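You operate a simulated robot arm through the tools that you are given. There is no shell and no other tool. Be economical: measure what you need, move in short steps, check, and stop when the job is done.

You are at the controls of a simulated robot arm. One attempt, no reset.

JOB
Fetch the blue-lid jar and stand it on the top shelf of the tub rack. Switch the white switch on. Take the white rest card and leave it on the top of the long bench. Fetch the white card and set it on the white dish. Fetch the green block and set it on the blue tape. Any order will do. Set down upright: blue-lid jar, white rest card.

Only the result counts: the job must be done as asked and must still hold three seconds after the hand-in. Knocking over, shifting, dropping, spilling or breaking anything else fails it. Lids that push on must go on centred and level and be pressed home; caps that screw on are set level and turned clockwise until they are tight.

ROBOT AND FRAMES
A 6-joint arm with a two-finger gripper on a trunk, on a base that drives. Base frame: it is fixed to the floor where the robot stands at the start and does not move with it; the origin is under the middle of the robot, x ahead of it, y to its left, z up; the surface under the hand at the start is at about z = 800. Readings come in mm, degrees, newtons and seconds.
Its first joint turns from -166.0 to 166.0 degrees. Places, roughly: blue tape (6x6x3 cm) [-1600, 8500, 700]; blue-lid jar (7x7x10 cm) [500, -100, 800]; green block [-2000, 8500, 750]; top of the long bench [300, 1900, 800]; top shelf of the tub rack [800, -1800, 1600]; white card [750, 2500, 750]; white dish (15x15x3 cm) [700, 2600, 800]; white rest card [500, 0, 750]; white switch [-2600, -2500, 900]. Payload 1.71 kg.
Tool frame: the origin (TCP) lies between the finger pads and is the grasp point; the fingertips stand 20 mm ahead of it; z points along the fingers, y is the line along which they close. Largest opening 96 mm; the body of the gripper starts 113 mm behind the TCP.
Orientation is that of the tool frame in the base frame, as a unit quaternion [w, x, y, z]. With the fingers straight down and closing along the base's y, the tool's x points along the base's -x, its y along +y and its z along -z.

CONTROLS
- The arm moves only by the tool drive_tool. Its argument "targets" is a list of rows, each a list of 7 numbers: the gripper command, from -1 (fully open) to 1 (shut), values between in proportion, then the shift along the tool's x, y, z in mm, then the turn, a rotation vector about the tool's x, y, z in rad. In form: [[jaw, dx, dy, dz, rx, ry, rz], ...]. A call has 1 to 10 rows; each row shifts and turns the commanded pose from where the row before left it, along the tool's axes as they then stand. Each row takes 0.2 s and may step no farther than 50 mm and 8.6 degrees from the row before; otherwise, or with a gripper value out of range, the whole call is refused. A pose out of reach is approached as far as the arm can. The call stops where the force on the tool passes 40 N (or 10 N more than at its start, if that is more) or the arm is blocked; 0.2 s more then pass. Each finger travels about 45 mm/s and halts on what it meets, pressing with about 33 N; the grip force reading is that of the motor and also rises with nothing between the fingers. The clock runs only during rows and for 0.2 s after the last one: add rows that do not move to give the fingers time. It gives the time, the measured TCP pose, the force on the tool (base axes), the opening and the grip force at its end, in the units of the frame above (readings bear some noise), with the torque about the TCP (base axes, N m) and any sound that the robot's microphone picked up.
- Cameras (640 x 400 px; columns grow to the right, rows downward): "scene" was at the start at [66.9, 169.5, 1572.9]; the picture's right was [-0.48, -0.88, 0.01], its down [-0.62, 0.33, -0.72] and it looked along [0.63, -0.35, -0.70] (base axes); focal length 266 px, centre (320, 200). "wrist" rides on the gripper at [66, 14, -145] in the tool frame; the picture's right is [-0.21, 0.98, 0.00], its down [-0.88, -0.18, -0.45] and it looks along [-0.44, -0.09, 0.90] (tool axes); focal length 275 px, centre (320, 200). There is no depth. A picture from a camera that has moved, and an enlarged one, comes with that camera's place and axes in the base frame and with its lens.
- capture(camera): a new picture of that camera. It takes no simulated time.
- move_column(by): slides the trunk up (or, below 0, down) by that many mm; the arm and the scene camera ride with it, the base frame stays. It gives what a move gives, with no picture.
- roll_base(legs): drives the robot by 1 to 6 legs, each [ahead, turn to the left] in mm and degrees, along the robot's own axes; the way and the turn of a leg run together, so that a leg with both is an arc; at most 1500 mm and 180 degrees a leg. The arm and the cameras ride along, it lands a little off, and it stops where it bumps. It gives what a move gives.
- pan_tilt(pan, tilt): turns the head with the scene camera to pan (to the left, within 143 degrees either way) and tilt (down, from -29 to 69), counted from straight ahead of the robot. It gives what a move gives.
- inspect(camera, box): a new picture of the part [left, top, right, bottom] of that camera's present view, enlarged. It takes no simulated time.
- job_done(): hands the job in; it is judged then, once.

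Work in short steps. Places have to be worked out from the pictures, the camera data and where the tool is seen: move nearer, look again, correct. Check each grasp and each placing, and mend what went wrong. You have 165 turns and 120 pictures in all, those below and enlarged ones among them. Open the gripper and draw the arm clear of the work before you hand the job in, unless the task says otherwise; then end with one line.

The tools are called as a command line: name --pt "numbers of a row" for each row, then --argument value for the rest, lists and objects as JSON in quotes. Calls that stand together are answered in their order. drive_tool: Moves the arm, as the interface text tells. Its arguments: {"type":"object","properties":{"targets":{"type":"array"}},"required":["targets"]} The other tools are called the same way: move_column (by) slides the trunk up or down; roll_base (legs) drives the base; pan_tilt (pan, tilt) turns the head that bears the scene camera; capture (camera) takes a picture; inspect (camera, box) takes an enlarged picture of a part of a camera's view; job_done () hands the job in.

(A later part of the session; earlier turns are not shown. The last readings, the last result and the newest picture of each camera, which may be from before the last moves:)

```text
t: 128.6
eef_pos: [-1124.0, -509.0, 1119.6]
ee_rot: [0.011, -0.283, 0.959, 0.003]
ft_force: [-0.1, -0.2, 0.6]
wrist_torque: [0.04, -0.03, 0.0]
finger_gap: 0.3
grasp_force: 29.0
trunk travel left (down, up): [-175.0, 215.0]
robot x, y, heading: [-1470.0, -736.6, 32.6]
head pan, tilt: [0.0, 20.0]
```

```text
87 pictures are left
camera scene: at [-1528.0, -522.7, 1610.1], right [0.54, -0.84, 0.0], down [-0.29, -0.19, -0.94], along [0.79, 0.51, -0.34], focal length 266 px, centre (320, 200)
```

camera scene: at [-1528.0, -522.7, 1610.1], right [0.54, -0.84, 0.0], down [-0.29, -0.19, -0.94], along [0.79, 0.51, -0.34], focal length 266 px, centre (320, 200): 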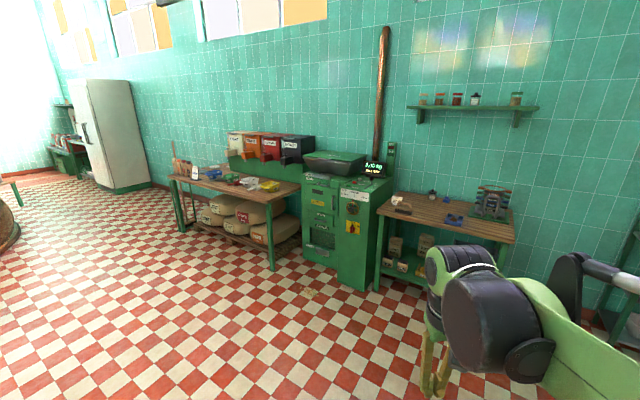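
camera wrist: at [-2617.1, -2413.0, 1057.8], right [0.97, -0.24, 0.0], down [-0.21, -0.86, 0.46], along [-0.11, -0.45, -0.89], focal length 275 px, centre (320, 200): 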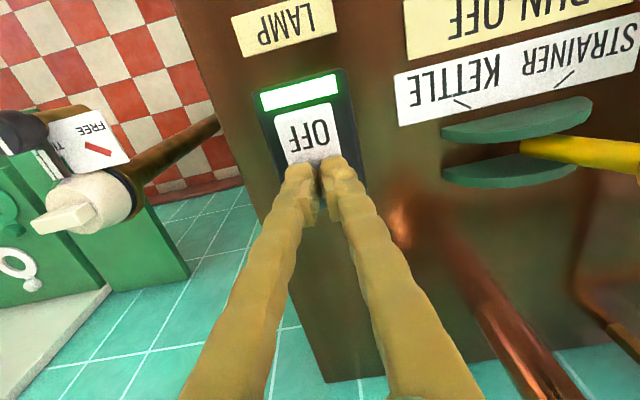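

The way is clear. The long bench is left of the mill. I'll go to the start bench.

roll_base --legs '[[1456, 0.5], [0, -33.2], [100, 0]]'

drive_tool --pt "-1 0 0 0 0 0 0" --pt "-1 0 0 0 0 0 0" --pt "-1 0 0 0 0 0 0"

pan_tilt --pan 0 --tilt 45

capture --camera "scene"

capture --camera "wrist"

```text
t: 141.7
eef_pos: [250.8, 20.9, 1122.3]
ee_rot: [0.016, 0.017, 1.0, -0.002]
ft_force: [0.5, 0.2, 0.0]
wrist_torque: [-0.02, 0.01, 0.0]
finger_gap: 0.0
grasp_force: 28.9
trunk travel left (down, up): [-175.0, 215.0]
robot x, y, heading: [-154.9, 36.2, -1.9]
head pan, tilt: [0.0, 20.0]
```

```text
t: 142.5
eef_pos: [243.2, 20.6, 1125.7]
ee_rot: [0.02, 0.018, 1.0, -0.001]
ft_force: [-0.1, -0.1, 0.9]
wrist_torque: [0.05, -0.04, -0.01]
finger_gap: 69.8
grasp_force: 0.1
trunk travel left (down, up): [-175.0, 215.0]
robot x, y, heading: [-154.5, 33.9, -1.8]
head pan, tilt: [0.0, 20.0]
```

```text
t: 143.4
eef_pos: [235.0, 19.8, 1127.6]
ee_rot: [0.022, 0.017, 1.0, -0.001]
ft_force: [0.4, 0.7, -0.3]
wrist_torque: [-0.02, 0.01, 0.01]
finger_gap: 96.0
grasp_force: 0.0
trunk travel left (down, up): [-175.0, 215.0]
robot x, y, heading: [-151.7, 33.4, -1.8]
head pan, tilt: [0.0, 45.0]
```

```text
86 pictures are left
camera scene: at [-110.6, 240.3, 1572.1], right [-0.03, -1.0, 0.0], down [-0.7, 0.02, -0.71], along [0.71, -0.02, -0.7], focal length 266 px, centre (320, 200)
```

scene: 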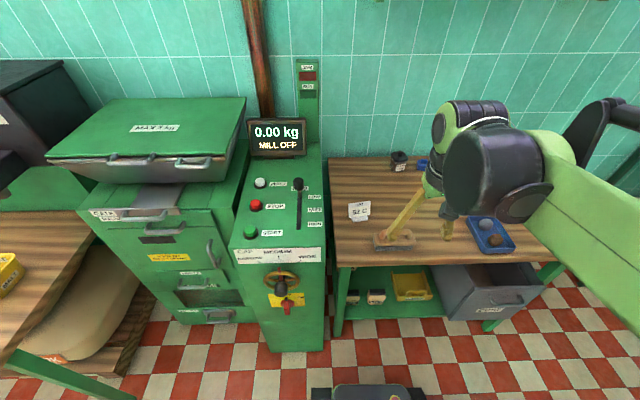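

```text
85 pictures are left
camera wrist: at [164.5, 38.3, 1271.0], right [0.24, 0.97, 0.01], down [0.85, -0.21, 0.48], along [0.47, -0.11, -0.87], focal length 275 px, centre (320, 200)
```

wrist: 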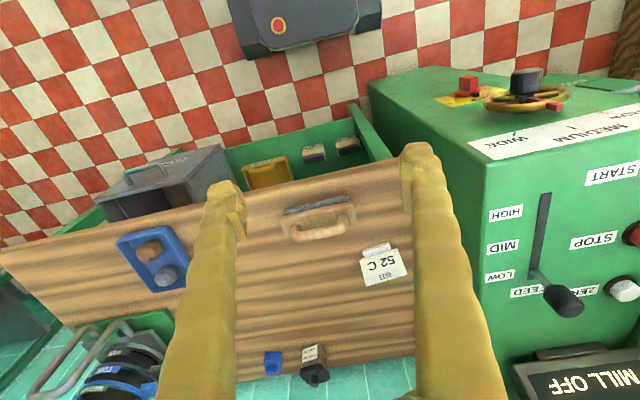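

The card is near [595,68] with the mill side at y≈175. I'll yaw the tool −90° so the fingers close along x and the wrist camera faces away from the mill, then move in.

drive_tool --pt "-1 0 0 0 0 0 -0.148" --pt "-1 0 0 0 0 0 -0.148" --pt "-1 0 0 0 0 0 -0.148" --pt "-1 0 0 0 0 0 -0.148" --pt "-1 0 0 0 0 0 -0.148" --pt "-1 0 0 0 0 0 -0.148" --pt "-1 0 0 0 0 0 -0.148" --pt "-1 0 0 0 0 0 -0.148" --pt "-1 0 0 0 0 0 -0.148" --pt "-1 0 0 0 0 0 -0.148"

inspect --camera "scene" --box '[300, 180, 460, 280]'

```text
t: 145.6
eef_pos: [253.3, 20.5, 1121.1]
ee_rot: [0.01, -0.662, 0.749, -0.01]
ft_force: [1.9, 0.1, -1.6]
wrist_torque: [0.03, 0.28, -0.02]
finger_gap: 95.9
grasp_force: 0.1
trunk travel left (down, up): [-175.0, 215.0]
robot x, y, heading: [-153.9, 35.8, -1.7]
head pan, tilt: [0.0, 45.0]
```

```text
4.00 times, centred on (380, 230) of scene
camera zoom: at [-65.6, 238.9, 1570.3], right [-0.03, -1.0, 0.0], down [-0.72, 0.02, -0.69], along [0.69, -0.02, -0.72], focal length 1066 px, centre (80, 80)
```

zoom: 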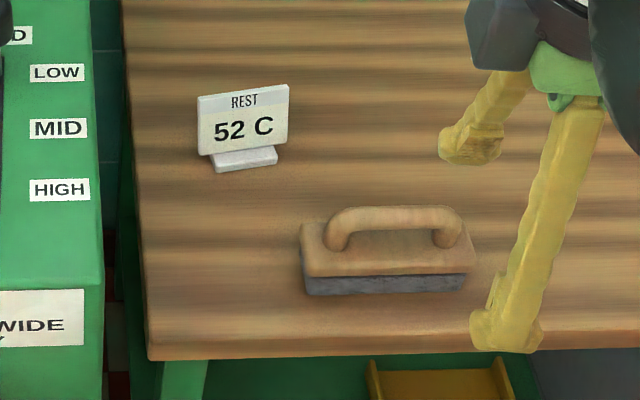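

The card's foot runs at about 12° off the y axis. I'll add 17° of yaw and move above the card for a side look.

drive_tool --pt "-1 0 0 0 0 0 -0.148" --pt "-1 0 0 0 0 0 -0.148" --pt "-1 1.5 -42 16 0 0 0" --pt "-1 1.5 -42 16 0 0 0" --pt "-1 1.5 -42 16 0 0 0" --pt "-1 1.5 -42 16 0 0 0" --pt "-1 1.5 -42 16 0 0 0" --pt "-1 1.5 -42 16 0 0 0" --pt "-1 1.5 -42 16 0 0 0" --pt "-1 1.5 -41 16 0 0 0"

capture --camera "wrist"

inspect --camera "scene" --box '[300, 140, 460, 240]'

```text
t: 147.8
eef_pos: [585.2, 64.9, 1006.6]
ee_rot: [-0.01, 0.764, -0.645, 0.015]
ft_force: [4.1, -0.3, -3.0]
wrist_torque: [0.05, 0.5, -0.02]
finger_gap: 95.8
grasp_force: 0.0
trunk travel left (down, up): [-175.0, 215.0]
robot x, y, heading: [-152.3, 33.0, -1.9]
head pan, tilt: [0.0, 45.0]
```

```text
83 pictures are left
camera wrist: at [578.4, -1.2, 1153.2], right [-1.0, 0.04, -0.04], down [0.02, 0.9, 0.44], along [0.05, 0.44, -0.9], focal length 275 px, centre (320, 200)
```

wrist: 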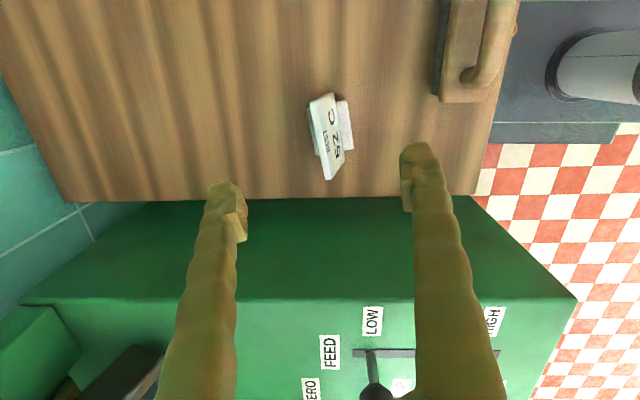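

```text
4.00 times, centred on (380, 190) of scene
camera zoom: at [-61.1, 238.7, 1570.0], right [-0.03, -1.0, 0.0], down [-0.72, 0.02, -0.69], along [0.69, -0.02, -0.72], focal length 1066 px, centre (80, 240)
```

zoom: 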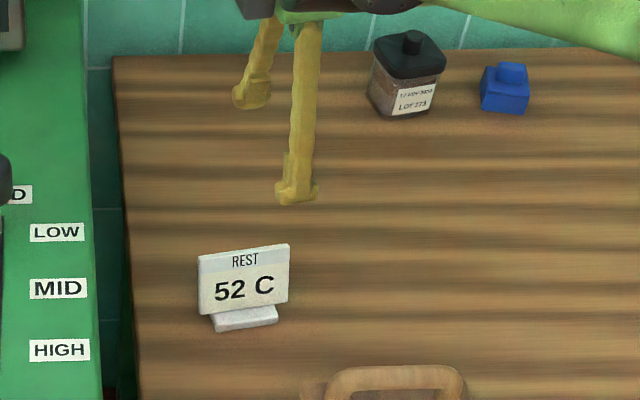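

I'll zoom the wrist view to read how much the plate leans.

inspect --camera "wrist" --box '[280, 80, 376, 190]'

inspect --camera "scene" --box '[340, 195, 380, 226]'

```text
3.64 times, centred on (328, 135) of wrist
camera zoom: at [578.4, -1.2, 1153.2], right [-1.0, 0.04, -0.04], down [0.02, 0.9, 0.44], along [0.05, 0.44, -0.9], focal length 1001 px, centre (291, 436)
```

zoom: 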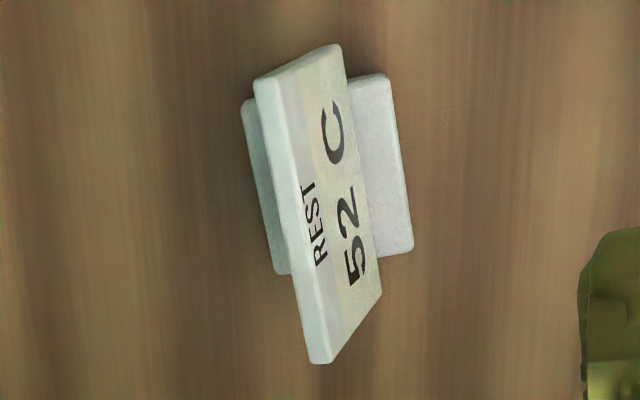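

```text
12.90 times, centred on (360, 210) of scene
camera zoom: at [-61.1, 238.7, 1570.0], right [-0.03, -1.0, 0.0], down [-0.72, 0.02, -0.69], along [0.69, -0.02, -0.72], focal length 3437 px, centre (-196, 64)
```

zoom: 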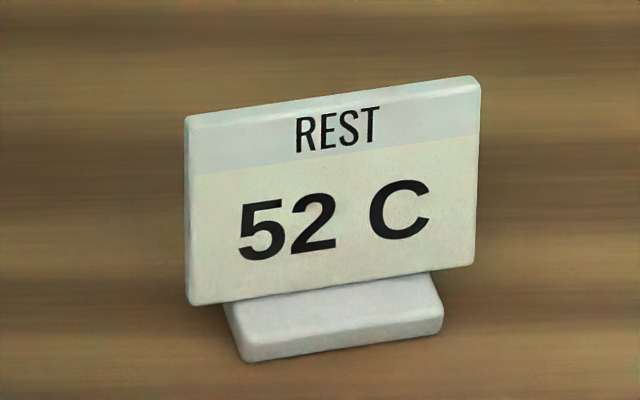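

The plate leans back about 20° on its foot (bottom x≈572, top x≈591, y centre ≈71). I'll tilt the tool to match, narrow the jaws to about 56 mm and go to a pre-grasp point along the plate line.

drive_tool --pt "-0.17 0 0 0 -0.117 0 0" --pt "-0.17 0 0 0 -0.117 0 0" --pt "-0.17 0 0 0 -0.116 0 0" --pt "-0.17 -2 -28 21 0 0 0" --pt "-0.17 -2 -28 21 0 0 0" --pt "-0.17 0 0 0 0 0 0"

capture --camera "wrist"

inspect --camera "scene" --box '[320, 140, 448, 220]'

```text
t: 149.2
eef_pos: [610.3, 75.9, 960.2]
ee_rot: [0.12, 0.755, -0.638, -0.094]
ft_force: [-0.6, 0.2, -0.1]
wrist_torque: [0.01, 0.01, 0.0]
finger_gap: 55.9
grasp_force: 0.0
trunk travel left (down, up): [-175.0, 215.0]
robot x, y, heading: [-152.6, 34.6, -1.9]
head pan, tilt: [0.0, 45.0]
```

```text
79 pictures are left
camera wrist: at [651.8, 18.8, 1103.9], right [-0.96, 0.05, 0.29], down [0.16, 0.92, 0.36], along [-0.25, 0.39, -0.89], focal length 275 px, centre (320, 200)
```

wrist: 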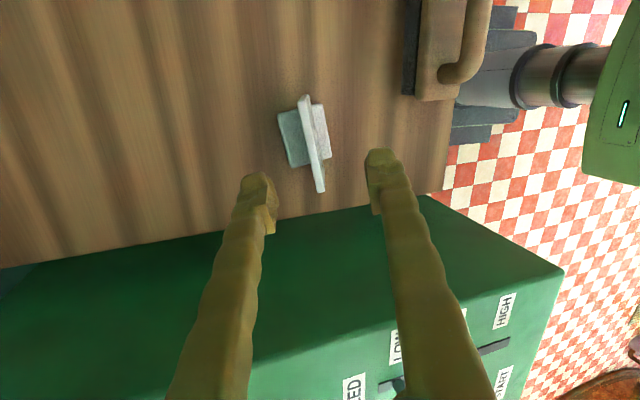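

```text
5.00 times, centred on (384, 180) of scene
camera zoom: at [-70.2, 239.2, 1570.6], right [-0.03, -1.0, 0.0], down [-0.72, 0.02, -0.7], along [0.69, -0.02, -0.72], focal length 1332 px, centre (0, 300)
```

zoom: 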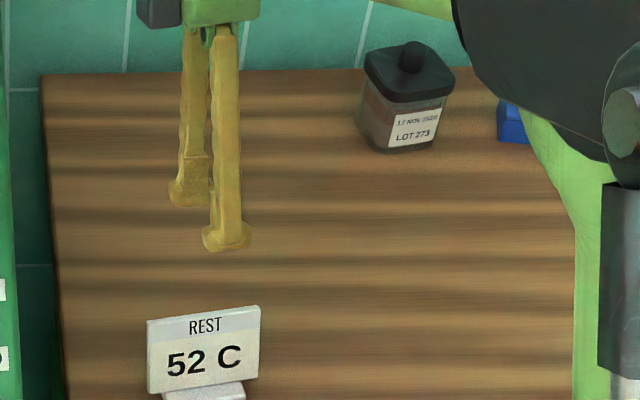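

The yaw lines up and the plate edge sits about 9 mm to the −y' side of the finger midline. I'll correct and advance 65 mm.

drive_tool --pt "-0.17 0 -9 20 0 0 0" --pt "-0.17 0 0 25 0 0 0" --pt "-0.17 0 0 20 0 0 0" --pt "-0.17 0 0 0 0 0 0"

capture --camera "wrist"

inspect --camera "scene" --box '[320, 160, 448, 240]'

```text
t: 150.2
eef_pos: [600.5, 72.2, 892.4]
ee_rot: [0.12, 0.755, -0.637, -0.094]
ft_force: [0.0, 1.0, -0.4]
wrist_torque: [0.01, -0.01, 0.01]
finger_gap: 56.2
grasp_force: 0.1
trunk travel left (down, up): [-175.0, 215.0]
robot x, y, heading: [-150.4, 32.2, -1.7]
head pan, tilt: [0.0, 45.0]
```

```text
77 pictures are left
camera wrist: at [642.4, 16.2, 1037.1], right [-0.96, 0.05, 0.29], down [0.16, 0.92, 0.36], along [-0.25, 0.39, -0.89], focal length 275 px, centre (320, 200)
```

wrist: 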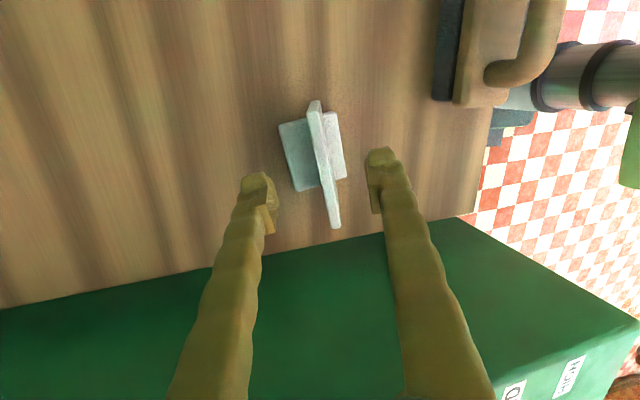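

```text
5.00 times, centred on (384, 200) of scene
camera zoom: at [-71.0, 239.1, 1570.7], right [-0.03, -1.0, 0.0], down [-0.72, 0.02, -0.7], along [0.7, -0.02, -0.72], focal length 1332 px, centre (0, 200)
```

zoom: 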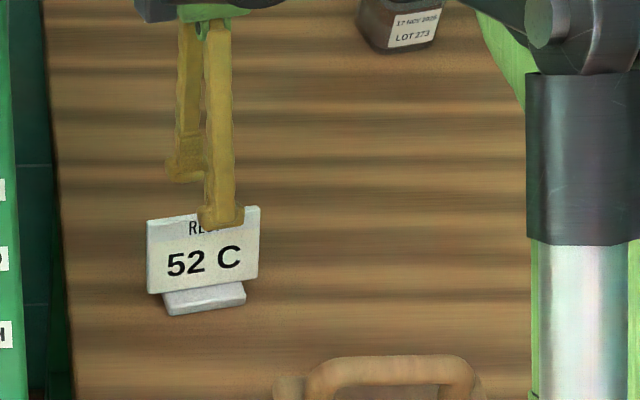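

The plate is well centred between the fingers. I'll advance 41 mm more, shift 9 mm towards the card centre and close.

drive_tool --pt "-0.17 -9 0 15 0 0 0" --pt "-0.17 0 0 15 0 0 0" --pt "-0.17 0 0 11 0 0 0" --pt "-0.17 0 0 0 0 0 0" --pt "0.1 0 0 0 0 0 0" --pt "0.4 0 0 0 0 0 0" --pt "0.7 0 0 0 0 0 0" --pt "1 0 0 0 0 0 0" --pt "1 0 0 0 0 0 0"

capture --camera "wrist"

inspect --camera "scene" --box '[320, 160, 448, 240]'

```text
t: 152.2
eef_pos: [586.2, 79.2, 854.6]
ee_rot: [0.119, 0.755, -0.638, -0.094]
ft_force: [0.6, -0.4, 0.0]
wrist_torque: [-0.01, -0.01, -0.03]
finger_gap: 6.3
grasp_force: 32.9
trunk travel left (down, up): [-175.0, 215.0]
robot x, y, heading: [-147.8, 29.6, -1.8]
head pan, tilt: [0.0, 45.0]
```

```text
75 pictures are left
camera wrist: at [628.0, 22.4, 1000.0], right [-0.96, 0.05, 0.29], down [0.16, 0.92, 0.36], along [-0.25, 0.39, -0.89], focal length 275 px, centre (320, 200)
```

wrist: 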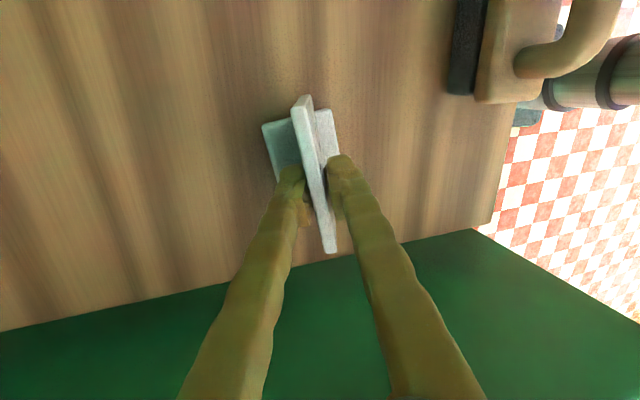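

```text
5.00 times, centred on (384, 200) of scene
camera zoom: at [-71.2, 239.1, 1570.7], right [-0.03, -1.0, 0.0], down [-0.72, 0.02, -0.7], along [0.7, -0.02, -0.72], focal length 1332 px, centre (0, 200)
```

zoom: 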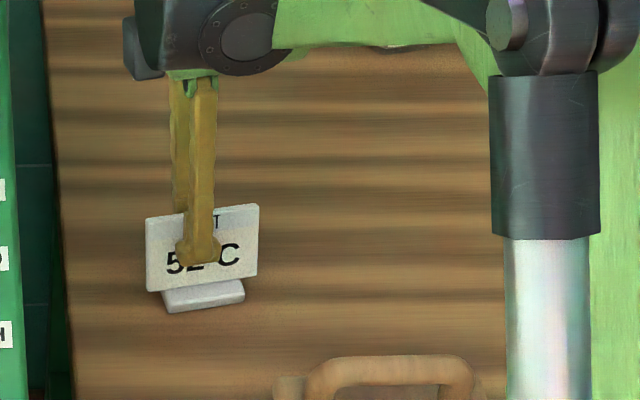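

The card is gripped (gap 6.3). I'll lift it 150 mm and look.

drive_tool --pt "1 0.2 6 -19 0 0 0" --pt "1 0.4 11.4 -36 0 0 0" --pt "1 0.4 11.4 -36 0 0 0" --pt "1 0.4 11.4 -36 0 0 0" --pt "1 0.4 11.4 -36 0 0 0" --pt "1 0 0 0 0 0 0"

inspect --camera "scene" --box '[300, 100, 460, 200]'

```text
t: 153.6
eef_pos: [586.8, 81.5, 1027.9]
ee_rot: [0.119, 0.756, -0.637, -0.094]
ft_force: [0.3, -0.2, -0.6]
wrist_torque: [0.01, -0.02, -0.01]
finger_gap: 6.4
grasp_force: 33.0
trunk travel left (down, up): [-175.0, 215.0]
robot x, y, heading: [-160.4, 31.4, -1.5]
head pan, tilt: [0.0, 45.0]
```

```text
4.00 times, centred on (380, 150) of scene
camera zoom: at [-71.6, 239.1, 1570.7], right [-0.03, -1.0, 0.0], down [-0.72, 0.02, -0.7], along [0.7, -0.02, -0.72], focal length 1066 px, centre (80, 400)
```

zoom: 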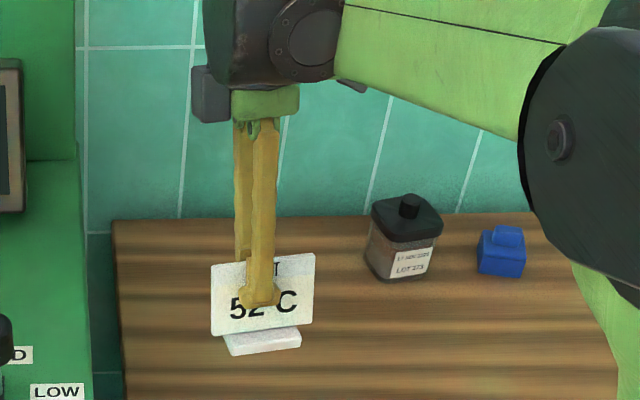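

The card is held firmly and keeps its attitude. I'll retract the arm along −x.

drive_tool --pt "1 -7.6 42.3 13.3 0 0 0" --pt "1 -7.6 42.3 13.3 0 0 0" --pt "1 -7.6 42.3 13.3 0 0 0" --pt "1 -7.6 42.3 13.3 0 0 0" --pt "1 -7.6 42.3 13.3 0 0 0" --pt "1 -7.6 42.3 13.3 0 0 0" --pt "1 0 0 0 0 0 0"

roll_base --legs '[[-500, 0], [0, 45]]'

pan_tilt --pan 0 --tilt 25

capture --camera "scene"

```text
t: 155.2
eef_pos: [311.0, 82.7, 1025.7]
ee_rot: [0.119, 0.756, -0.637, -0.094]
ft_force: [-0.2, 0.9, -0.6]
wrist_torque: [0.0, -0.07, 0.02]
finger_gap: 6.4
grasp_force: 33.5
trunk travel left (down, up): [-175.0, 215.0]
robot x, y, heading: [-155.0, 36.5, -1.8]
head pan, tilt: [0.0, 45.0]
```

```text
t: 162.2
eef_pos: [-363.5, 417.3, 1025.8]
ee_rot: [0.146, 0.945, -0.291, -0.04]
ft_force: [-0.2, 0.0, 0.4]
wrist_torque: [0.05, 0.0, -0.02]
finger_gap: 6.4
grasp_force: 33.2
trunk travel left (down, up): [-175.0, 215.0]
robot x, y, heading: [-651.0, 41.7, 44.5]
head pan, tilt: [0.0, 45.0]
```

```text
t: 163.0
eef_pos: [-378.4, 405.4, 1031.2]
ee_rot: [0.139, 0.946, -0.291, -0.036]
ft_force: [-0.2, -1.1, 0.1]
wrist_torque: [0.07, -0.05, 0.01]
finger_gap: 6.5
grasp_force: 33.1
trunk travel left (down, up): [-175.0, 215.0]
robot x, y, heading: [-651.2, 44.0, 44.4]
head pan, tilt: [0.0, 25.0]
```

```text
72 pictures are left
camera scene: at [-740.8, 250.5, 1601.4], right [0.7, -0.71, 0.0], down [-0.31, -0.3, -0.9], along [0.64, 0.63, -0.43], focal length 266 px, centre (320, 200)
```

scene: 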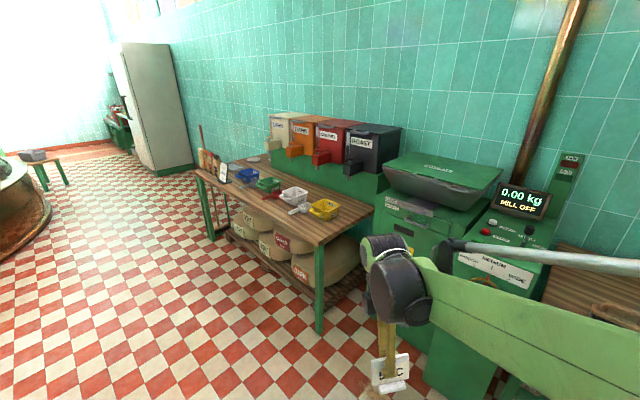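

The long bench runs at x≈95 and up, y≈1090–2670. I'll zoom to see what is on it.

inspect --camera "scene" --box '[185, 120, 385, 245]'

```text
3.20 times, centred on (285, 182) of scene
camera zoom: at [-740.8, 250.5, 1601.4], right [0.7, -0.71, 0.0], down [-0.31, -0.3, -0.9], along [0.64, 0.63, -0.43], focal length 852 px, centre (432, 256)
```

zoom: 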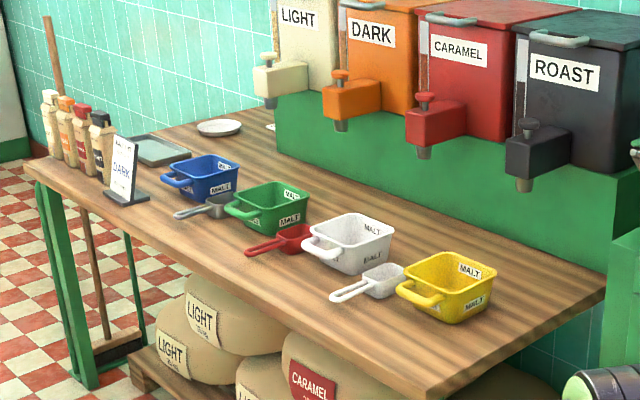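

There's a free strip on the bench's near end: about x 95–260, y 1065–1340. I'll set the rest card near [190,1180]. Driving there, facing +x.

roll_base --legs '[[0, 45.6], [1110, 0], [0, -90], [200, 0]]'

pan_tilt --pan 0 --tilt 42

capture --camera "scene"

```text
t: 181.5
eef_pos: [-29.8, 1241.5, 1031.2]
ee_rot: [0.117, 0.77, -0.622, -0.085]
ft_force: [-0.8, -0.2, -0.1]
wrist_torque: [0.01, -0.02, 0.0]
finger_gap: 6.5
grasp_force: 33.0
trunk travel left (down, up): [-175.0, 215.0]
robot x, y, heading: [-482.2, 1168.6, 1.0]
head pan, tilt: [0.0, 25.0]
```

```text
t: 182.3
eef_pos: [-48.9, 1241.5, 1038.2]
ee_rot: [0.11, 0.77, -0.623, -0.079]
ft_force: [-1.0, -0.7, -1.1]
wrist_torque: [0.02, -0.08, -0.02]
finger_gap: 6.6
grasp_force: 32.7
trunk travel left (down, up): [-175.0, 215.0]
robot x, y, heading: [-476.3, 1171.0, 0.9]
head pan, tilt: [0.0, 42.0]
```

```text
70 pictures are left
camera scene: at [-412.1, 1380.7, 1575.4], right [0.02, -1.0, 0.0], down [-0.68, -0.01, -0.74], along [0.74, 0.01, -0.68], focal length 266 px, centre (320, 200)
```

scene: 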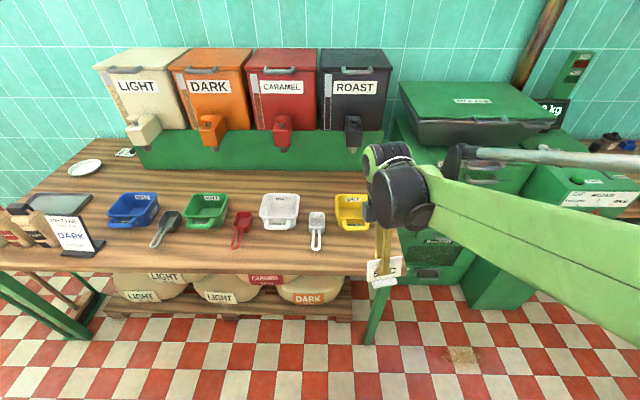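

I'll zoom on the near end of the bench to pin down the free area.

inspect --camera "scene" --box '[230, 180, 430, 305]'

capture --camera "wrist"

```text
3.20 times, centred on (330, 242) of scene
camera zoom: at [-412.1, 1380.7, 1575.4], right [0.02, -1.0, 0.0], down [-0.68, -0.01, -0.74], along [0.74, 0.01, -0.68], focal length 852 px, centre (288, 64)
```

zoom: 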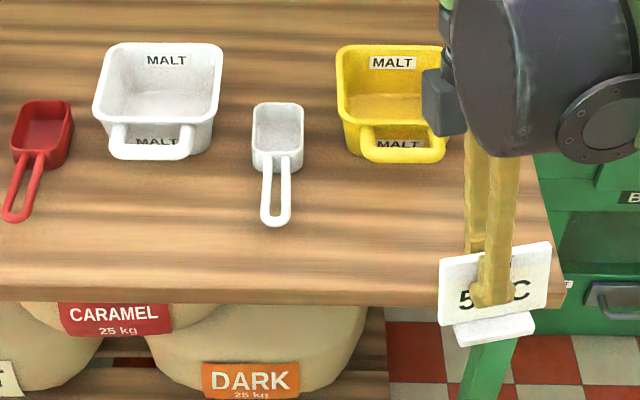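

```text
68 pictures are left
camera wrist: at [-9.0, 1186.5, 1183.7], right [-0.97, 0.01, 0.26], down [0.1, 0.93, 0.36], along [-0.24, 0.38, -0.89], focal length 275 px, centre (320, 200)
```

wrist: 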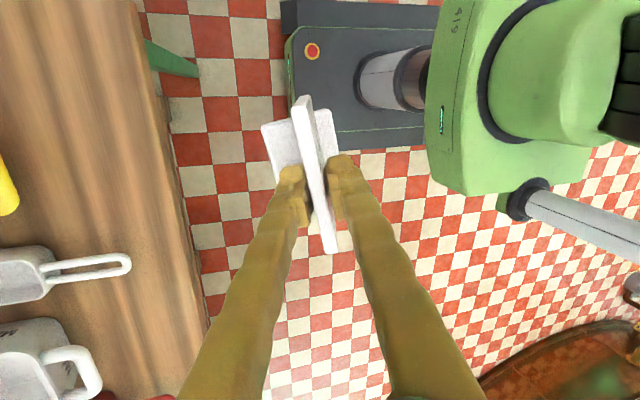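

The bench corner is at about [83,1100], so the free spot is x 95–235, y 1115–1390. I'll move the card above [155,1225].

drive_tool --pt "1 8.75 -38.2 10.2 0 0 0" --pt "1 8.75 -38.2 10.2 0 0 0" --pt "1 8.75 -38.2 10.2 0 0 0" --pt "1 8.75 -38.2 10.2 0 0 0" --pt "1 8.75 -38.2 10.2 0 0 0" --pt "1 8.75 -38.2 10.2 0 0 0" --pt "1 0 0 0 0 0 0" --pt "1 0 0 0 0 0 0"

capture --camera "wrist"

inspect --camera "scene" --box '[270, 140, 430, 240]'

```text
t: 184.1
eef_pos: [167.2, 1231.0, 917.2]
ee_rot: [0.112, 0.77, -0.622, -0.081]
ft_force: [0.4, -0.6, -0.2]
wrist_torque: [-0.02, 0.02, 0.0]
finger_gap: 6.6
grasp_force: 33.3
trunk travel left (down, up): [-175.0, 215.0]
robot x, y, heading: [-478.2, 1172.0, 0.7]
head pan, tilt: [0.0, 42.0]
```

```text
67 pictures are left
camera wrist: at [206.1, 1175.0, 1063.0], right [-0.96, 0.01, 0.26], down [0.11, 0.93, 0.36], along [-0.24, 0.38, -0.89], focal length 275 px, centre (320, 200)
```

wrist: 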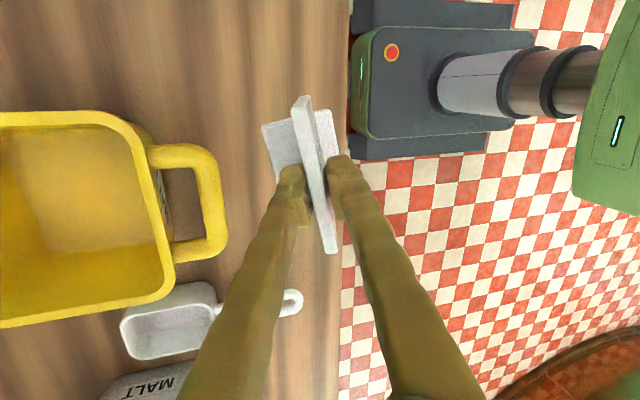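

```text
4.00 times, centred on (350, 190) of scene
camera zoom: at [-403.7, 1380.7, 1575.0], right [0.02, -1.0, 0.0], down [-0.68, -0.01, -0.73], along [0.73, 0.01, -0.68], focal length 1066 px, centre (200, 240)
```

zoom: 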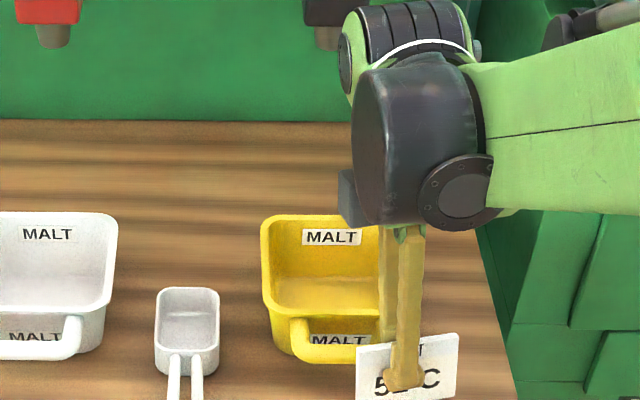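

The bench edge shows at x≈108 and the yellow handle reaches x≈228, y≥1225. I'll shift inward 15 and 41 mm towards the free end, and descend 40.

drive_tool --pt "1 21.3 -8.3 18.7 0 0 0" --pt "1 21.3 -8.4 18.8 0 0 0" --pt "1 0 0 0 0 0 0" --pt "1 0 0 0 0 0 0"

capture --camera "wrist"

inspect --camera "scene" --box '[300, 190, 460, 290]'

```text
t: 185.1
eef_pos: [180.9, 1191.1, 879.5]
ee_rot: [0.112, 0.77, -0.623, -0.081]
ft_force: [0.5, -0.3, -0.5]
wrist_torque: [0.01, 0.01, -0.02]
finger_gap: 6.6
grasp_force: 33.1
trunk travel left (down, up): [-175.0, 215.0]
robot x, y, heading: [-476.5, 1167.0, 1.0]
head pan, tilt: [0.0, 42.0]
```

```text
65 pictures are left
camera wrist: at [221.1, 1136.2, 1024.3], right [-0.96, 0.01, 0.26], down [0.11, 0.93, 0.36], along [-0.24, 0.38, -0.89], focal length 275 px, centre (320, 200)
```

wrist: 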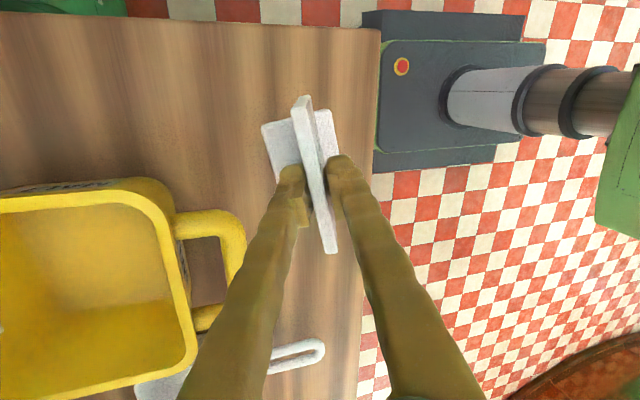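

```text
4.00 times, centred on (380, 240) of scene
camera zoom: at [-403.6, 1380.6, 1575.0], right [0.02, -1.0, 0.0], down [-0.68, -0.01, -0.73], along [0.73, 0.01, -0.68], focal length 1066 px, centre (80, 40)
```

zoom: 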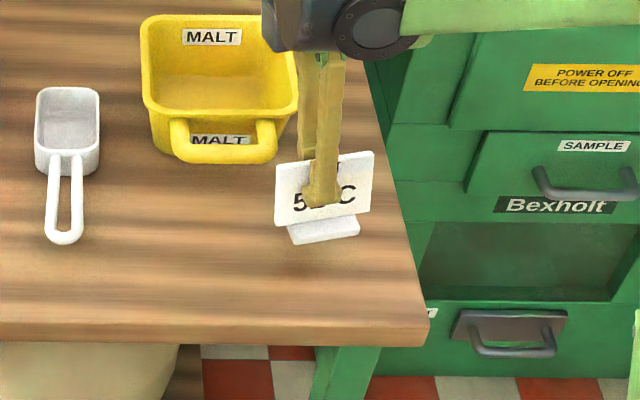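

Clear of everything. Creeping down until contact.

drive_tool --pt "1 -0.2 -4 14.4 0 0 0" --pt "1 0 -1.1 3.8 0 0 0" --pt "1 0 -0.8 2.9 0 0 0" --pt "1 0 -0.8 2.9 0 0 0" --pt "1 0 0 0 0 0 0"

inspect --camera "scene" --box '[350, 210, 430, 260]'

```text
t: 186.3
eef_pos: [180.5, 1189.1, 852.8]
ee_rot: [0.111, 0.77, -0.623, -0.08]
ft_force: [-0.5, -0.3, 0.0]
wrist_torque: [-0.02, -0.04, 0.01]
finger_gap: 6.7
grasp_force: 33.5
trunk travel left (down, up): [-175.0, 215.0]
robot x, y, heading: [-478.7, 1169.4, 0.9]
head pan, tilt: [0.0, 42.0]
```

```text
8.00 times, centred on (390, 235) of scene
camera zoom: at [-403.5, 1380.7, 1574.9], right [0.02, -1.0, 0.0], down [-0.68, -0.01, -0.73], along [0.73, 0.01, -0.68], focal length 2131 px, centre (-240, -80)
```

zoom: 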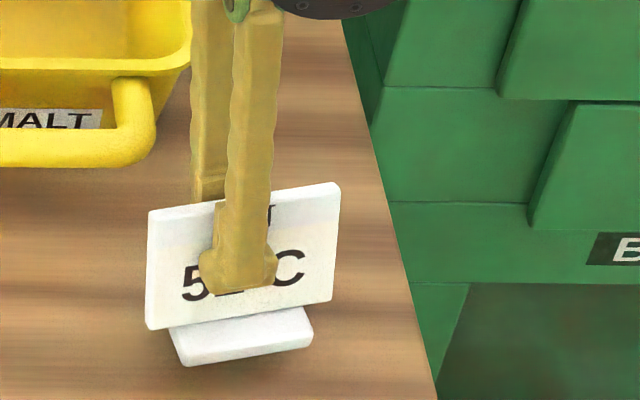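

No contact force yet, though it's close. Continuing in 2 mm steps.

drive_tool --pt "1 0 -0.6 1.9 0 0 0" --pt "1 0 -0.6 1.9 0 0 0" --pt "1 0 -0.6 1.9 0 0 0" --pt "1 0 0 0 0 0 0"

inspect --camera "scene" --box '[350, 210, 430, 260]'

```text
t: 187.3
eef_pos: [181.0, 1190.7, 846.1]
ee_rot: [0.112, 0.77, -0.623, -0.08]
ft_force: [0.2, -0.4, -0.1]
wrist_torque: [0.0, 0.01, 0.0]
finger_gap: 6.2
grasp_force: 33.1
trunk travel left (down, up): [-175.0, 215.0]
robot x, y, heading: [-479.1, 1169.6, 1.1]
head pan, tilt: [0.0, 42.0]
```

```text
8.00 times, centred on (390, 235) of scene
camera zoom: at [-403.5, 1380.7, 1574.9], right [0.02, -1.0, 0.0], down [-0.68, -0.01, -0.73], along [0.73, 0.01, -0.68], focal length 2131 px, centre (-240, -80)
```

zoom: 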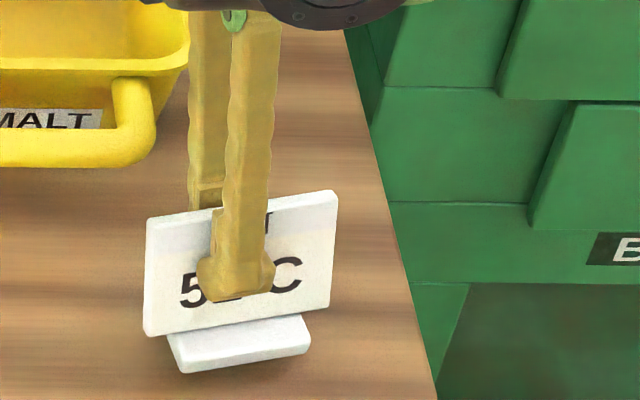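

The foot should be within a few mm of the top. Continuing.

drive_tool --pt "1 0 -0.6 1.9 0 0 0" --pt "1 0 -0.6 1.9 0 0 0" --pt "1 0 -0.6 1.9 0 0 0" --pt "1 0 -0.6 1.9 0 0 0" --pt "1 0 0 0 0 0 0"

inspect --camera "scene" --box '[350, 210, 430, 260]'

```text
t: 188.5
eef_pos: [182.3, 1189.5, 838.1]
ee_rot: [0.112, 0.77, -0.623, -0.08]
ft_force: [0.1, -0.2, -1.3]
wrist_torque: [0.02, 0.01, -0.01]
finger_gap: 6.9
grasp_force: 32.8
trunk travel left (down, up): [-175.0, 215.0]
robot x, y, heading: [-480.0, 1168.0, 0.7]
head pan, tilt: [0.0, 42.0]
```

```text
8.00 times, centred on (390, 235) of scene
camera zoom: at [-403.6, 1380.7, 1574.9], right [0.02, -1.0, 0.0], down [-0.68, -0.01, -0.73], along [0.73, 0.01, -0.68], focal length 2131 px, centre (-240, -80)
```

zoom: 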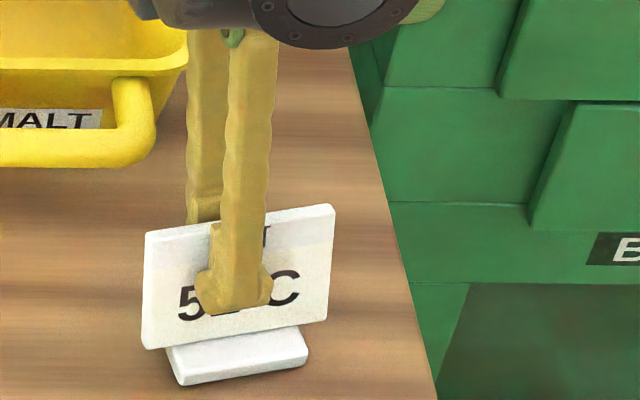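

Still no contact; the bench top must be somewhat lower than 800. Continuing.

drive_tool --pt "1 0 -0.6 1.9 0 0 0" --pt "1 0 -0.6 1.9 0 0 0" --pt "1 0 -0.6 1.9 0 0 0" --pt "1 0 -0.6 1.9 0 0 0" --pt "1 0 -0.6 1.9 0 0 0" --pt "1 0 -0.6 1.9 0 0 0" --pt "1 0 0 0 0 0 0"

inspect --camera "scene" --box '[350, 210, 430, 260]'

capture --camera "wrist"

```text
t: 189.7
eef_pos: [166.8, 1189.8, 839.9]
ee_rot: [0.107, 0.771, -0.623, -0.075]
ft_force: [-0.1, 0.3, -0.2]
wrist_torque: [-0.04, -0.09, 0.05]
finger_gap: 6.5
grasp_force: 33.2
trunk travel left (down, up): [-175.0, 215.0]
robot x, y, heading: [-476.8, 1173.1, 1.0]
head pan, tilt: [0.0, 42.0]
stopped in row 5: the force on the tool passed its limit at 41 N (the readings are from after the stop); the commanded pose is now the measured one
```

```text
8.00 times, centred on (390, 235) of scene
camera zoom: at [-406.4, 1380.6, 1574.7], right [0.02, -1.0, 0.0], down [-0.68, -0.01, -0.73], along [0.73, 0.01, -0.68], focal length 2131 px, centre (-240, -80)
```

zoom: 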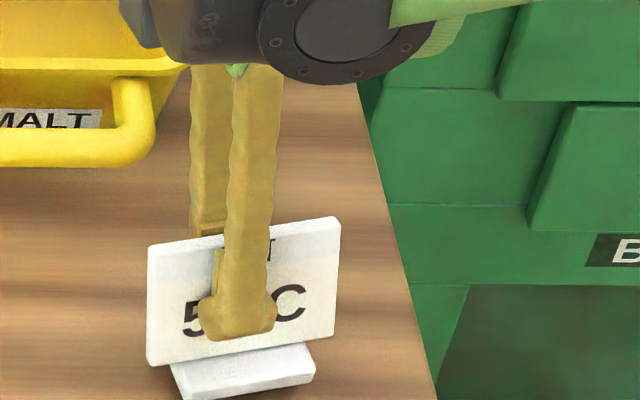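

```text
59 pictures are left
camera wrist: at [203.9, 1135.0, 984.8], right [-0.97, 0.01, 0.25], down [0.1, 0.93, 0.36], along [-0.23, 0.38, -0.9], focal length 275 px, centre (320, 200)
```

wrist: 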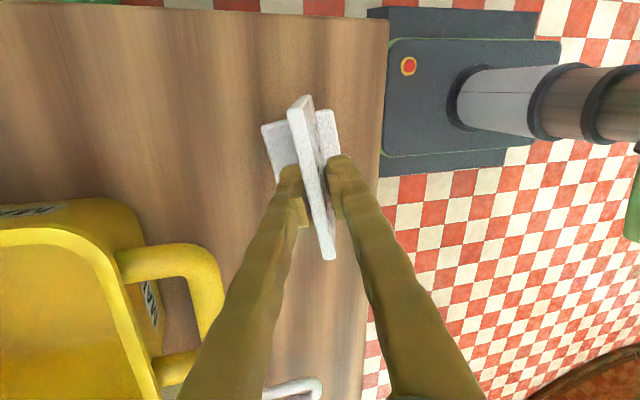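

Contact came at about z 832 and the body rocked back a bit. I'll let it settle and read again.

drive_tool --pt "1 0 0 0 0 0 0" --pt "1 0 0 0 0 0 0" --pt "1 0 0 0 0 0 0" --pt "1 0 0 0 0 0 0" --pt "1 0 0 0 0 0 0"

inspect --camera "scene" --box '[350, 210, 430, 260]'

```text
t: 190.9
eef_pos: [169.3, 1189.3, 837.7]
ee_rot: [0.108, 0.771, -0.623, -0.075]
ft_force: [-0.6, 0.6, -0.3]
wrist_torque: [0.01, -0.02, 0.0]
finger_gap: 6.6
grasp_force: 32.6
trunk travel left (down, up): [-175.0, 215.0]
robot x, y, heading: [-478.6, 1170.4, 0.8]
head pan, tilt: [0.0, 42.0]
```

```text
8.00 times, centred on (390, 235) of scene
camera zoom: at [-403.6, 1380.7, 1574.9], right [0.02, -1.0, 0.0], down [-0.68, -0.01, -0.73], along [0.73, 0.01, -0.68], focal length 2131 px, centre (-240, -80)
```

zoom: 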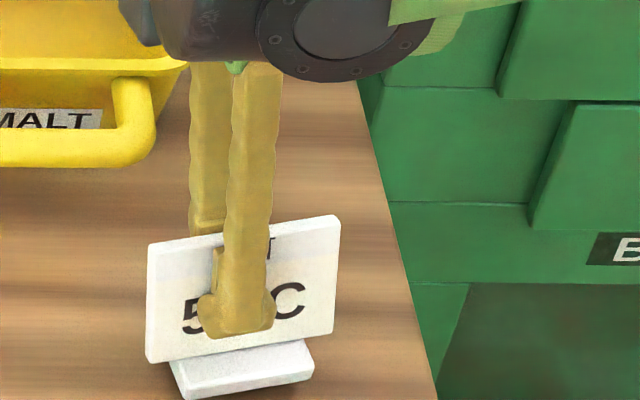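

I'll restore about 2° of tool tilt lost to the sway and creep down gently in 1.5 mm steps.

drive_tool --pt "1 0 0 0 -0.035 0 0" --pt "1 0 0 0 0 0 0" --pt "1 0 -0.4 1.4 0 0 0" --pt "1 0 -0.4 1.4 0 0 0" --pt "1 0 -0.4 1.4 0 0 0" --pt "1 0 0 0 0 0 0"

inspect --camera "scene" --box '[350, 215, 430, 265]'

```text
t: 192.3
eef_pos: [168.5, 1190.9, 833.7]
ee_rot: [0.121, 0.769, -0.621, -0.085]
ft_force: [-0.6, -0.8, -0.7]
wrist_torque: [-0.03, 0.02, 0.02]
finger_gap: 6.3
grasp_force: 32.9
trunk travel left (down, up): [-175.0, 215.0]
robot x, y, heading: [-478.9, 1173.7, 0.9]
head pan, tilt: [0.0, 42.0]
```

```text
8.00 times, centred on (390, 240) of scene
camera zoom: at [-403.5, 1380.7, 1574.9], right [0.02, -1.0, 0.0], down [-0.68, -0.01, -0.73], along [0.73, 0.01, -0.68], focal length 2131 px, centre (-240, -120)
```

zoom: 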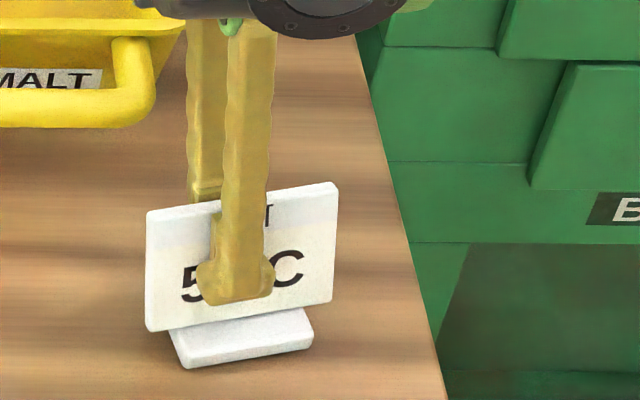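

Continuing the creep.

drive_tool --pt "1 0 -0.4 1.4 0 0 0" --pt "1 0 -0.4 1.4 0 0 0" --pt "1 0 0 0 0 0 0"

drive_tool --pt "1 0 -0.4 1.4 0 0 0" --pt "1 0 0 0 0 0 0"

drive_tool --pt "1 0 -0.4 1.4 0 0 0" --pt "1 0 0 0 0 0 0"

inspect --camera "scene" --box '[350, 215, 430, 265]'

```text
t: 193.1
eef_pos: [168.7, 1190.7, 830.3]
ee_rot: [0.121, 0.769, -0.622, -0.085]
ft_force: [0.3, 0.6, 0.4]
wrist_torque: [0.03, -0.01, 0.0]
finger_gap: 6.3
grasp_force: 32.9
trunk travel left (down, up): [-175.0, 215.0]
robot x, y, heading: [-478.5, 1170.1, 1.1]
head pan, tilt: [0.0, 42.0]
```

```text
t: 193.7
eef_pos: [168.6, 1190.2, 829.1]
ee_rot: [0.122, 0.769, -0.622, -0.087]
ft_force: [9.9, 2.8, 34.1]
wrist_torque: [0.23, 0.08, -0.05]
finger_gap: 6.4
grasp_force: 33.3
trunk travel left (down, up): [-175.0, 215.0]
robot x, y, heading: [-477.3, 1175.5, 0.9]
head pan, tilt: [0.0, 42.0]
```

```text
t: 194.3
eef_pos: [167.4, 1190.5, 828.5]
ee_rot: [0.121, 0.768, -0.623, -0.086]
ft_force: [0.2, 0.5, 38.8]
wrist_torque: [-0.07, 0.14, 0.04]
finger_gap: 6.8
grasp_force: 33.7
trunk travel left (down, up): [-175.0, 215.0]
robot x, y, heading: [-479.0, 1167.8, 1.0]
head pan, tilt: [0.0, 42.0]
```

```text
8.00 times, centred on (390, 240) of scene
camera zoom: at [-405.9, 1380.7, 1575.2], right [0.02, -1.0, 0.0], down [-0.68, -0.01, -0.73], along [0.73, 0.01, -0.68], focal length 2131 px, centre (-240, -120)
```

zoom: 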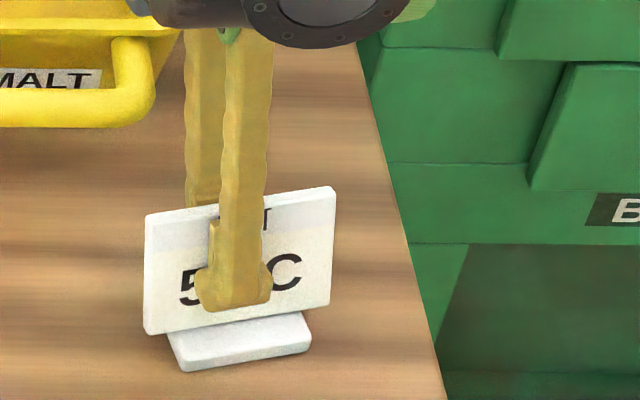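

Firm contact (38 N). I'll relieve 1 mm, then open gently.

drive_tool --pt "1 0 0.3 -1 0 0 0" --pt "0.8 0 0 0 0 0 0" --pt "0.6 0 0 0 0 0 0" --pt "0.4 0 0 0 0 0 0" --pt "0.1 0 0 0 0 0 0" --pt "0 0 0 0 0 0 0" --pt "0 0 0 0 0 0 0"

capture --camera "wrist"

inspect --camera "scene" --box '[350, 215, 430, 265]'

```text
t: 195.9
eef_pos: [169.8, 1190.2, 827.6]
ee_rot: [0.121, 0.769, -0.622, -0.085]
ft_force: [0.7, 0.6, 0.1]
wrist_torque: [0.03, -0.02, -0.01]
finger_gap: 47.9
grasp_force: 0.1
trunk travel left (down, up): [-175.0, 215.0]
robot x, y, heading: [-482.0, 1168.9, 1.2]
head pan, tilt: [0.0, 42.0]
```

```text
55 pictures are left
camera wrist: at [212.6, 1136.0, 972.7], right [-0.96, 0.01, 0.28], down [0.11, 0.93, 0.35], along [-0.26, 0.37, -0.89], focal length 275 px, centre (320, 200)
```

wrist: 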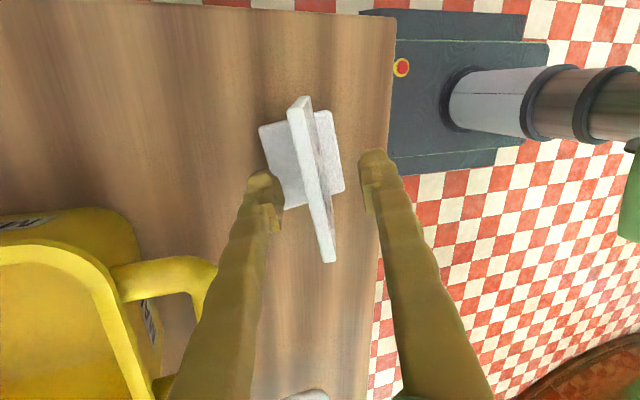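

```text
8.00 times, centred on (390, 240) of scene
camera zoom: at [-403.6, 1380.7, 1574.9], right [0.02, -1.0, 0.0], down [-0.68, -0.01, -0.73], along [0.73, 0.01, -0.68], focal length 2131 px, centre (-240, -120)
```

zoom: 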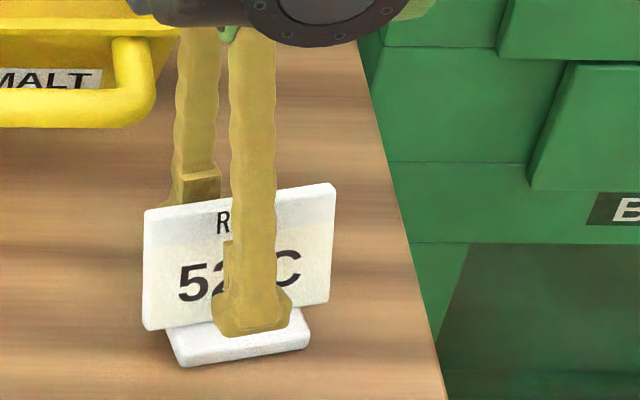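

The card stands on its own. I'll withdraw along the tool axis, then up.

drive_tool --pt "0 0 0 -20 0 0 0" --pt "0 0 0 -35 0 0 0" --pt "0 0 0 -40 0 0 0" --pt "0 0 12 -40 0 0 0" --pt "0 0 12 -40 0 0 0" --pt "0 0 12 -40 0 0 0" --pt "0 0 0 0 0 0 0"

capture --camera "scene"

```text
t: 197.5
eef_pos: [198.9, 1199.1, 1041.2]
ee_rot: [0.122, 0.768, -0.622, -0.085]
ft_force: [0.0, 0.1, 0.6]
wrist_torque: [-0.01, -0.03, 0.01]
finger_gap: 47.7
grasp_force: 0.0
trunk travel left (down, up): [-175.0, 215.0]
robot x, y, heading: [-479.5, 1171.9, 0.8]
head pan, tilt: [0.0, 42.0]
```

```text
53 pictures are left
camera scene: at [-404.0, 1380.7, 1574.9], right [0.02, -1.0, 0.0], down [-0.68, -0.01, -0.73], along [0.73, 0.01, -0.68], focal length 266 px, centre (320, 200)
```

scene: 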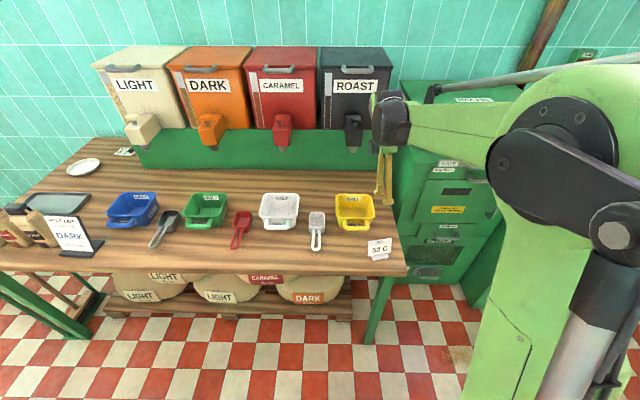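

The rest card is standing on the bench. I'll untilt and retract, and zoom on the white card and dish.

drive_tool --pt "-1 0 0 -20 0.13 0 0" --pt "-1 0 0 -20 0.13 0 0" --pt "-1 0 0 -20 0.09 0 0" --pt "-1 -9 43 0 0 0 0" --pt "-1 -9 43 0 0 0 0" --pt "-1 -9 43 0 0 0 0" --pt "-1 -9 43 0 0 0 0" --pt "-1 -9 43 0 0 0 0"

inspect --camera "scene" --box '[40, 130, 168, 210]'

```text
t: 199.3
eef_pos: [-20.7, 1199.2, 1093.0]
ee_rot: [-0.015, 0.778, -0.628, 0.025]
ft_force: [-0.6, 0.1, -0.6]
wrist_torque: [0.01, -0.05, -0.04]
finger_gap: 95.8
grasp_force: 0.0
trunk travel left (down, up): [-175.0, 215.0]
robot x, y, heading: [-478.9, 1172.4, 0.9]
head pan, tilt: [0.0, 42.0]
```

```text
5.00 times, centred on (104, 170) of scene
camera zoom: at [-409.1, 1380.7, 1575.2], right [0.02, -1.0, 0.0], down [-0.68, -0.01, -0.74], along [0.73, 0.01, -0.68], focal length 1332 px, centre (1400, 350)
```

zoom: 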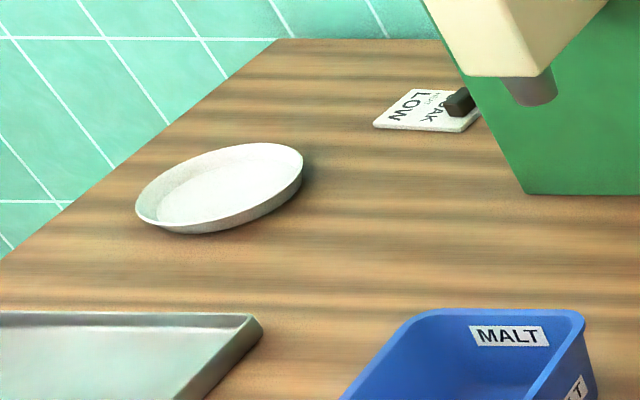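

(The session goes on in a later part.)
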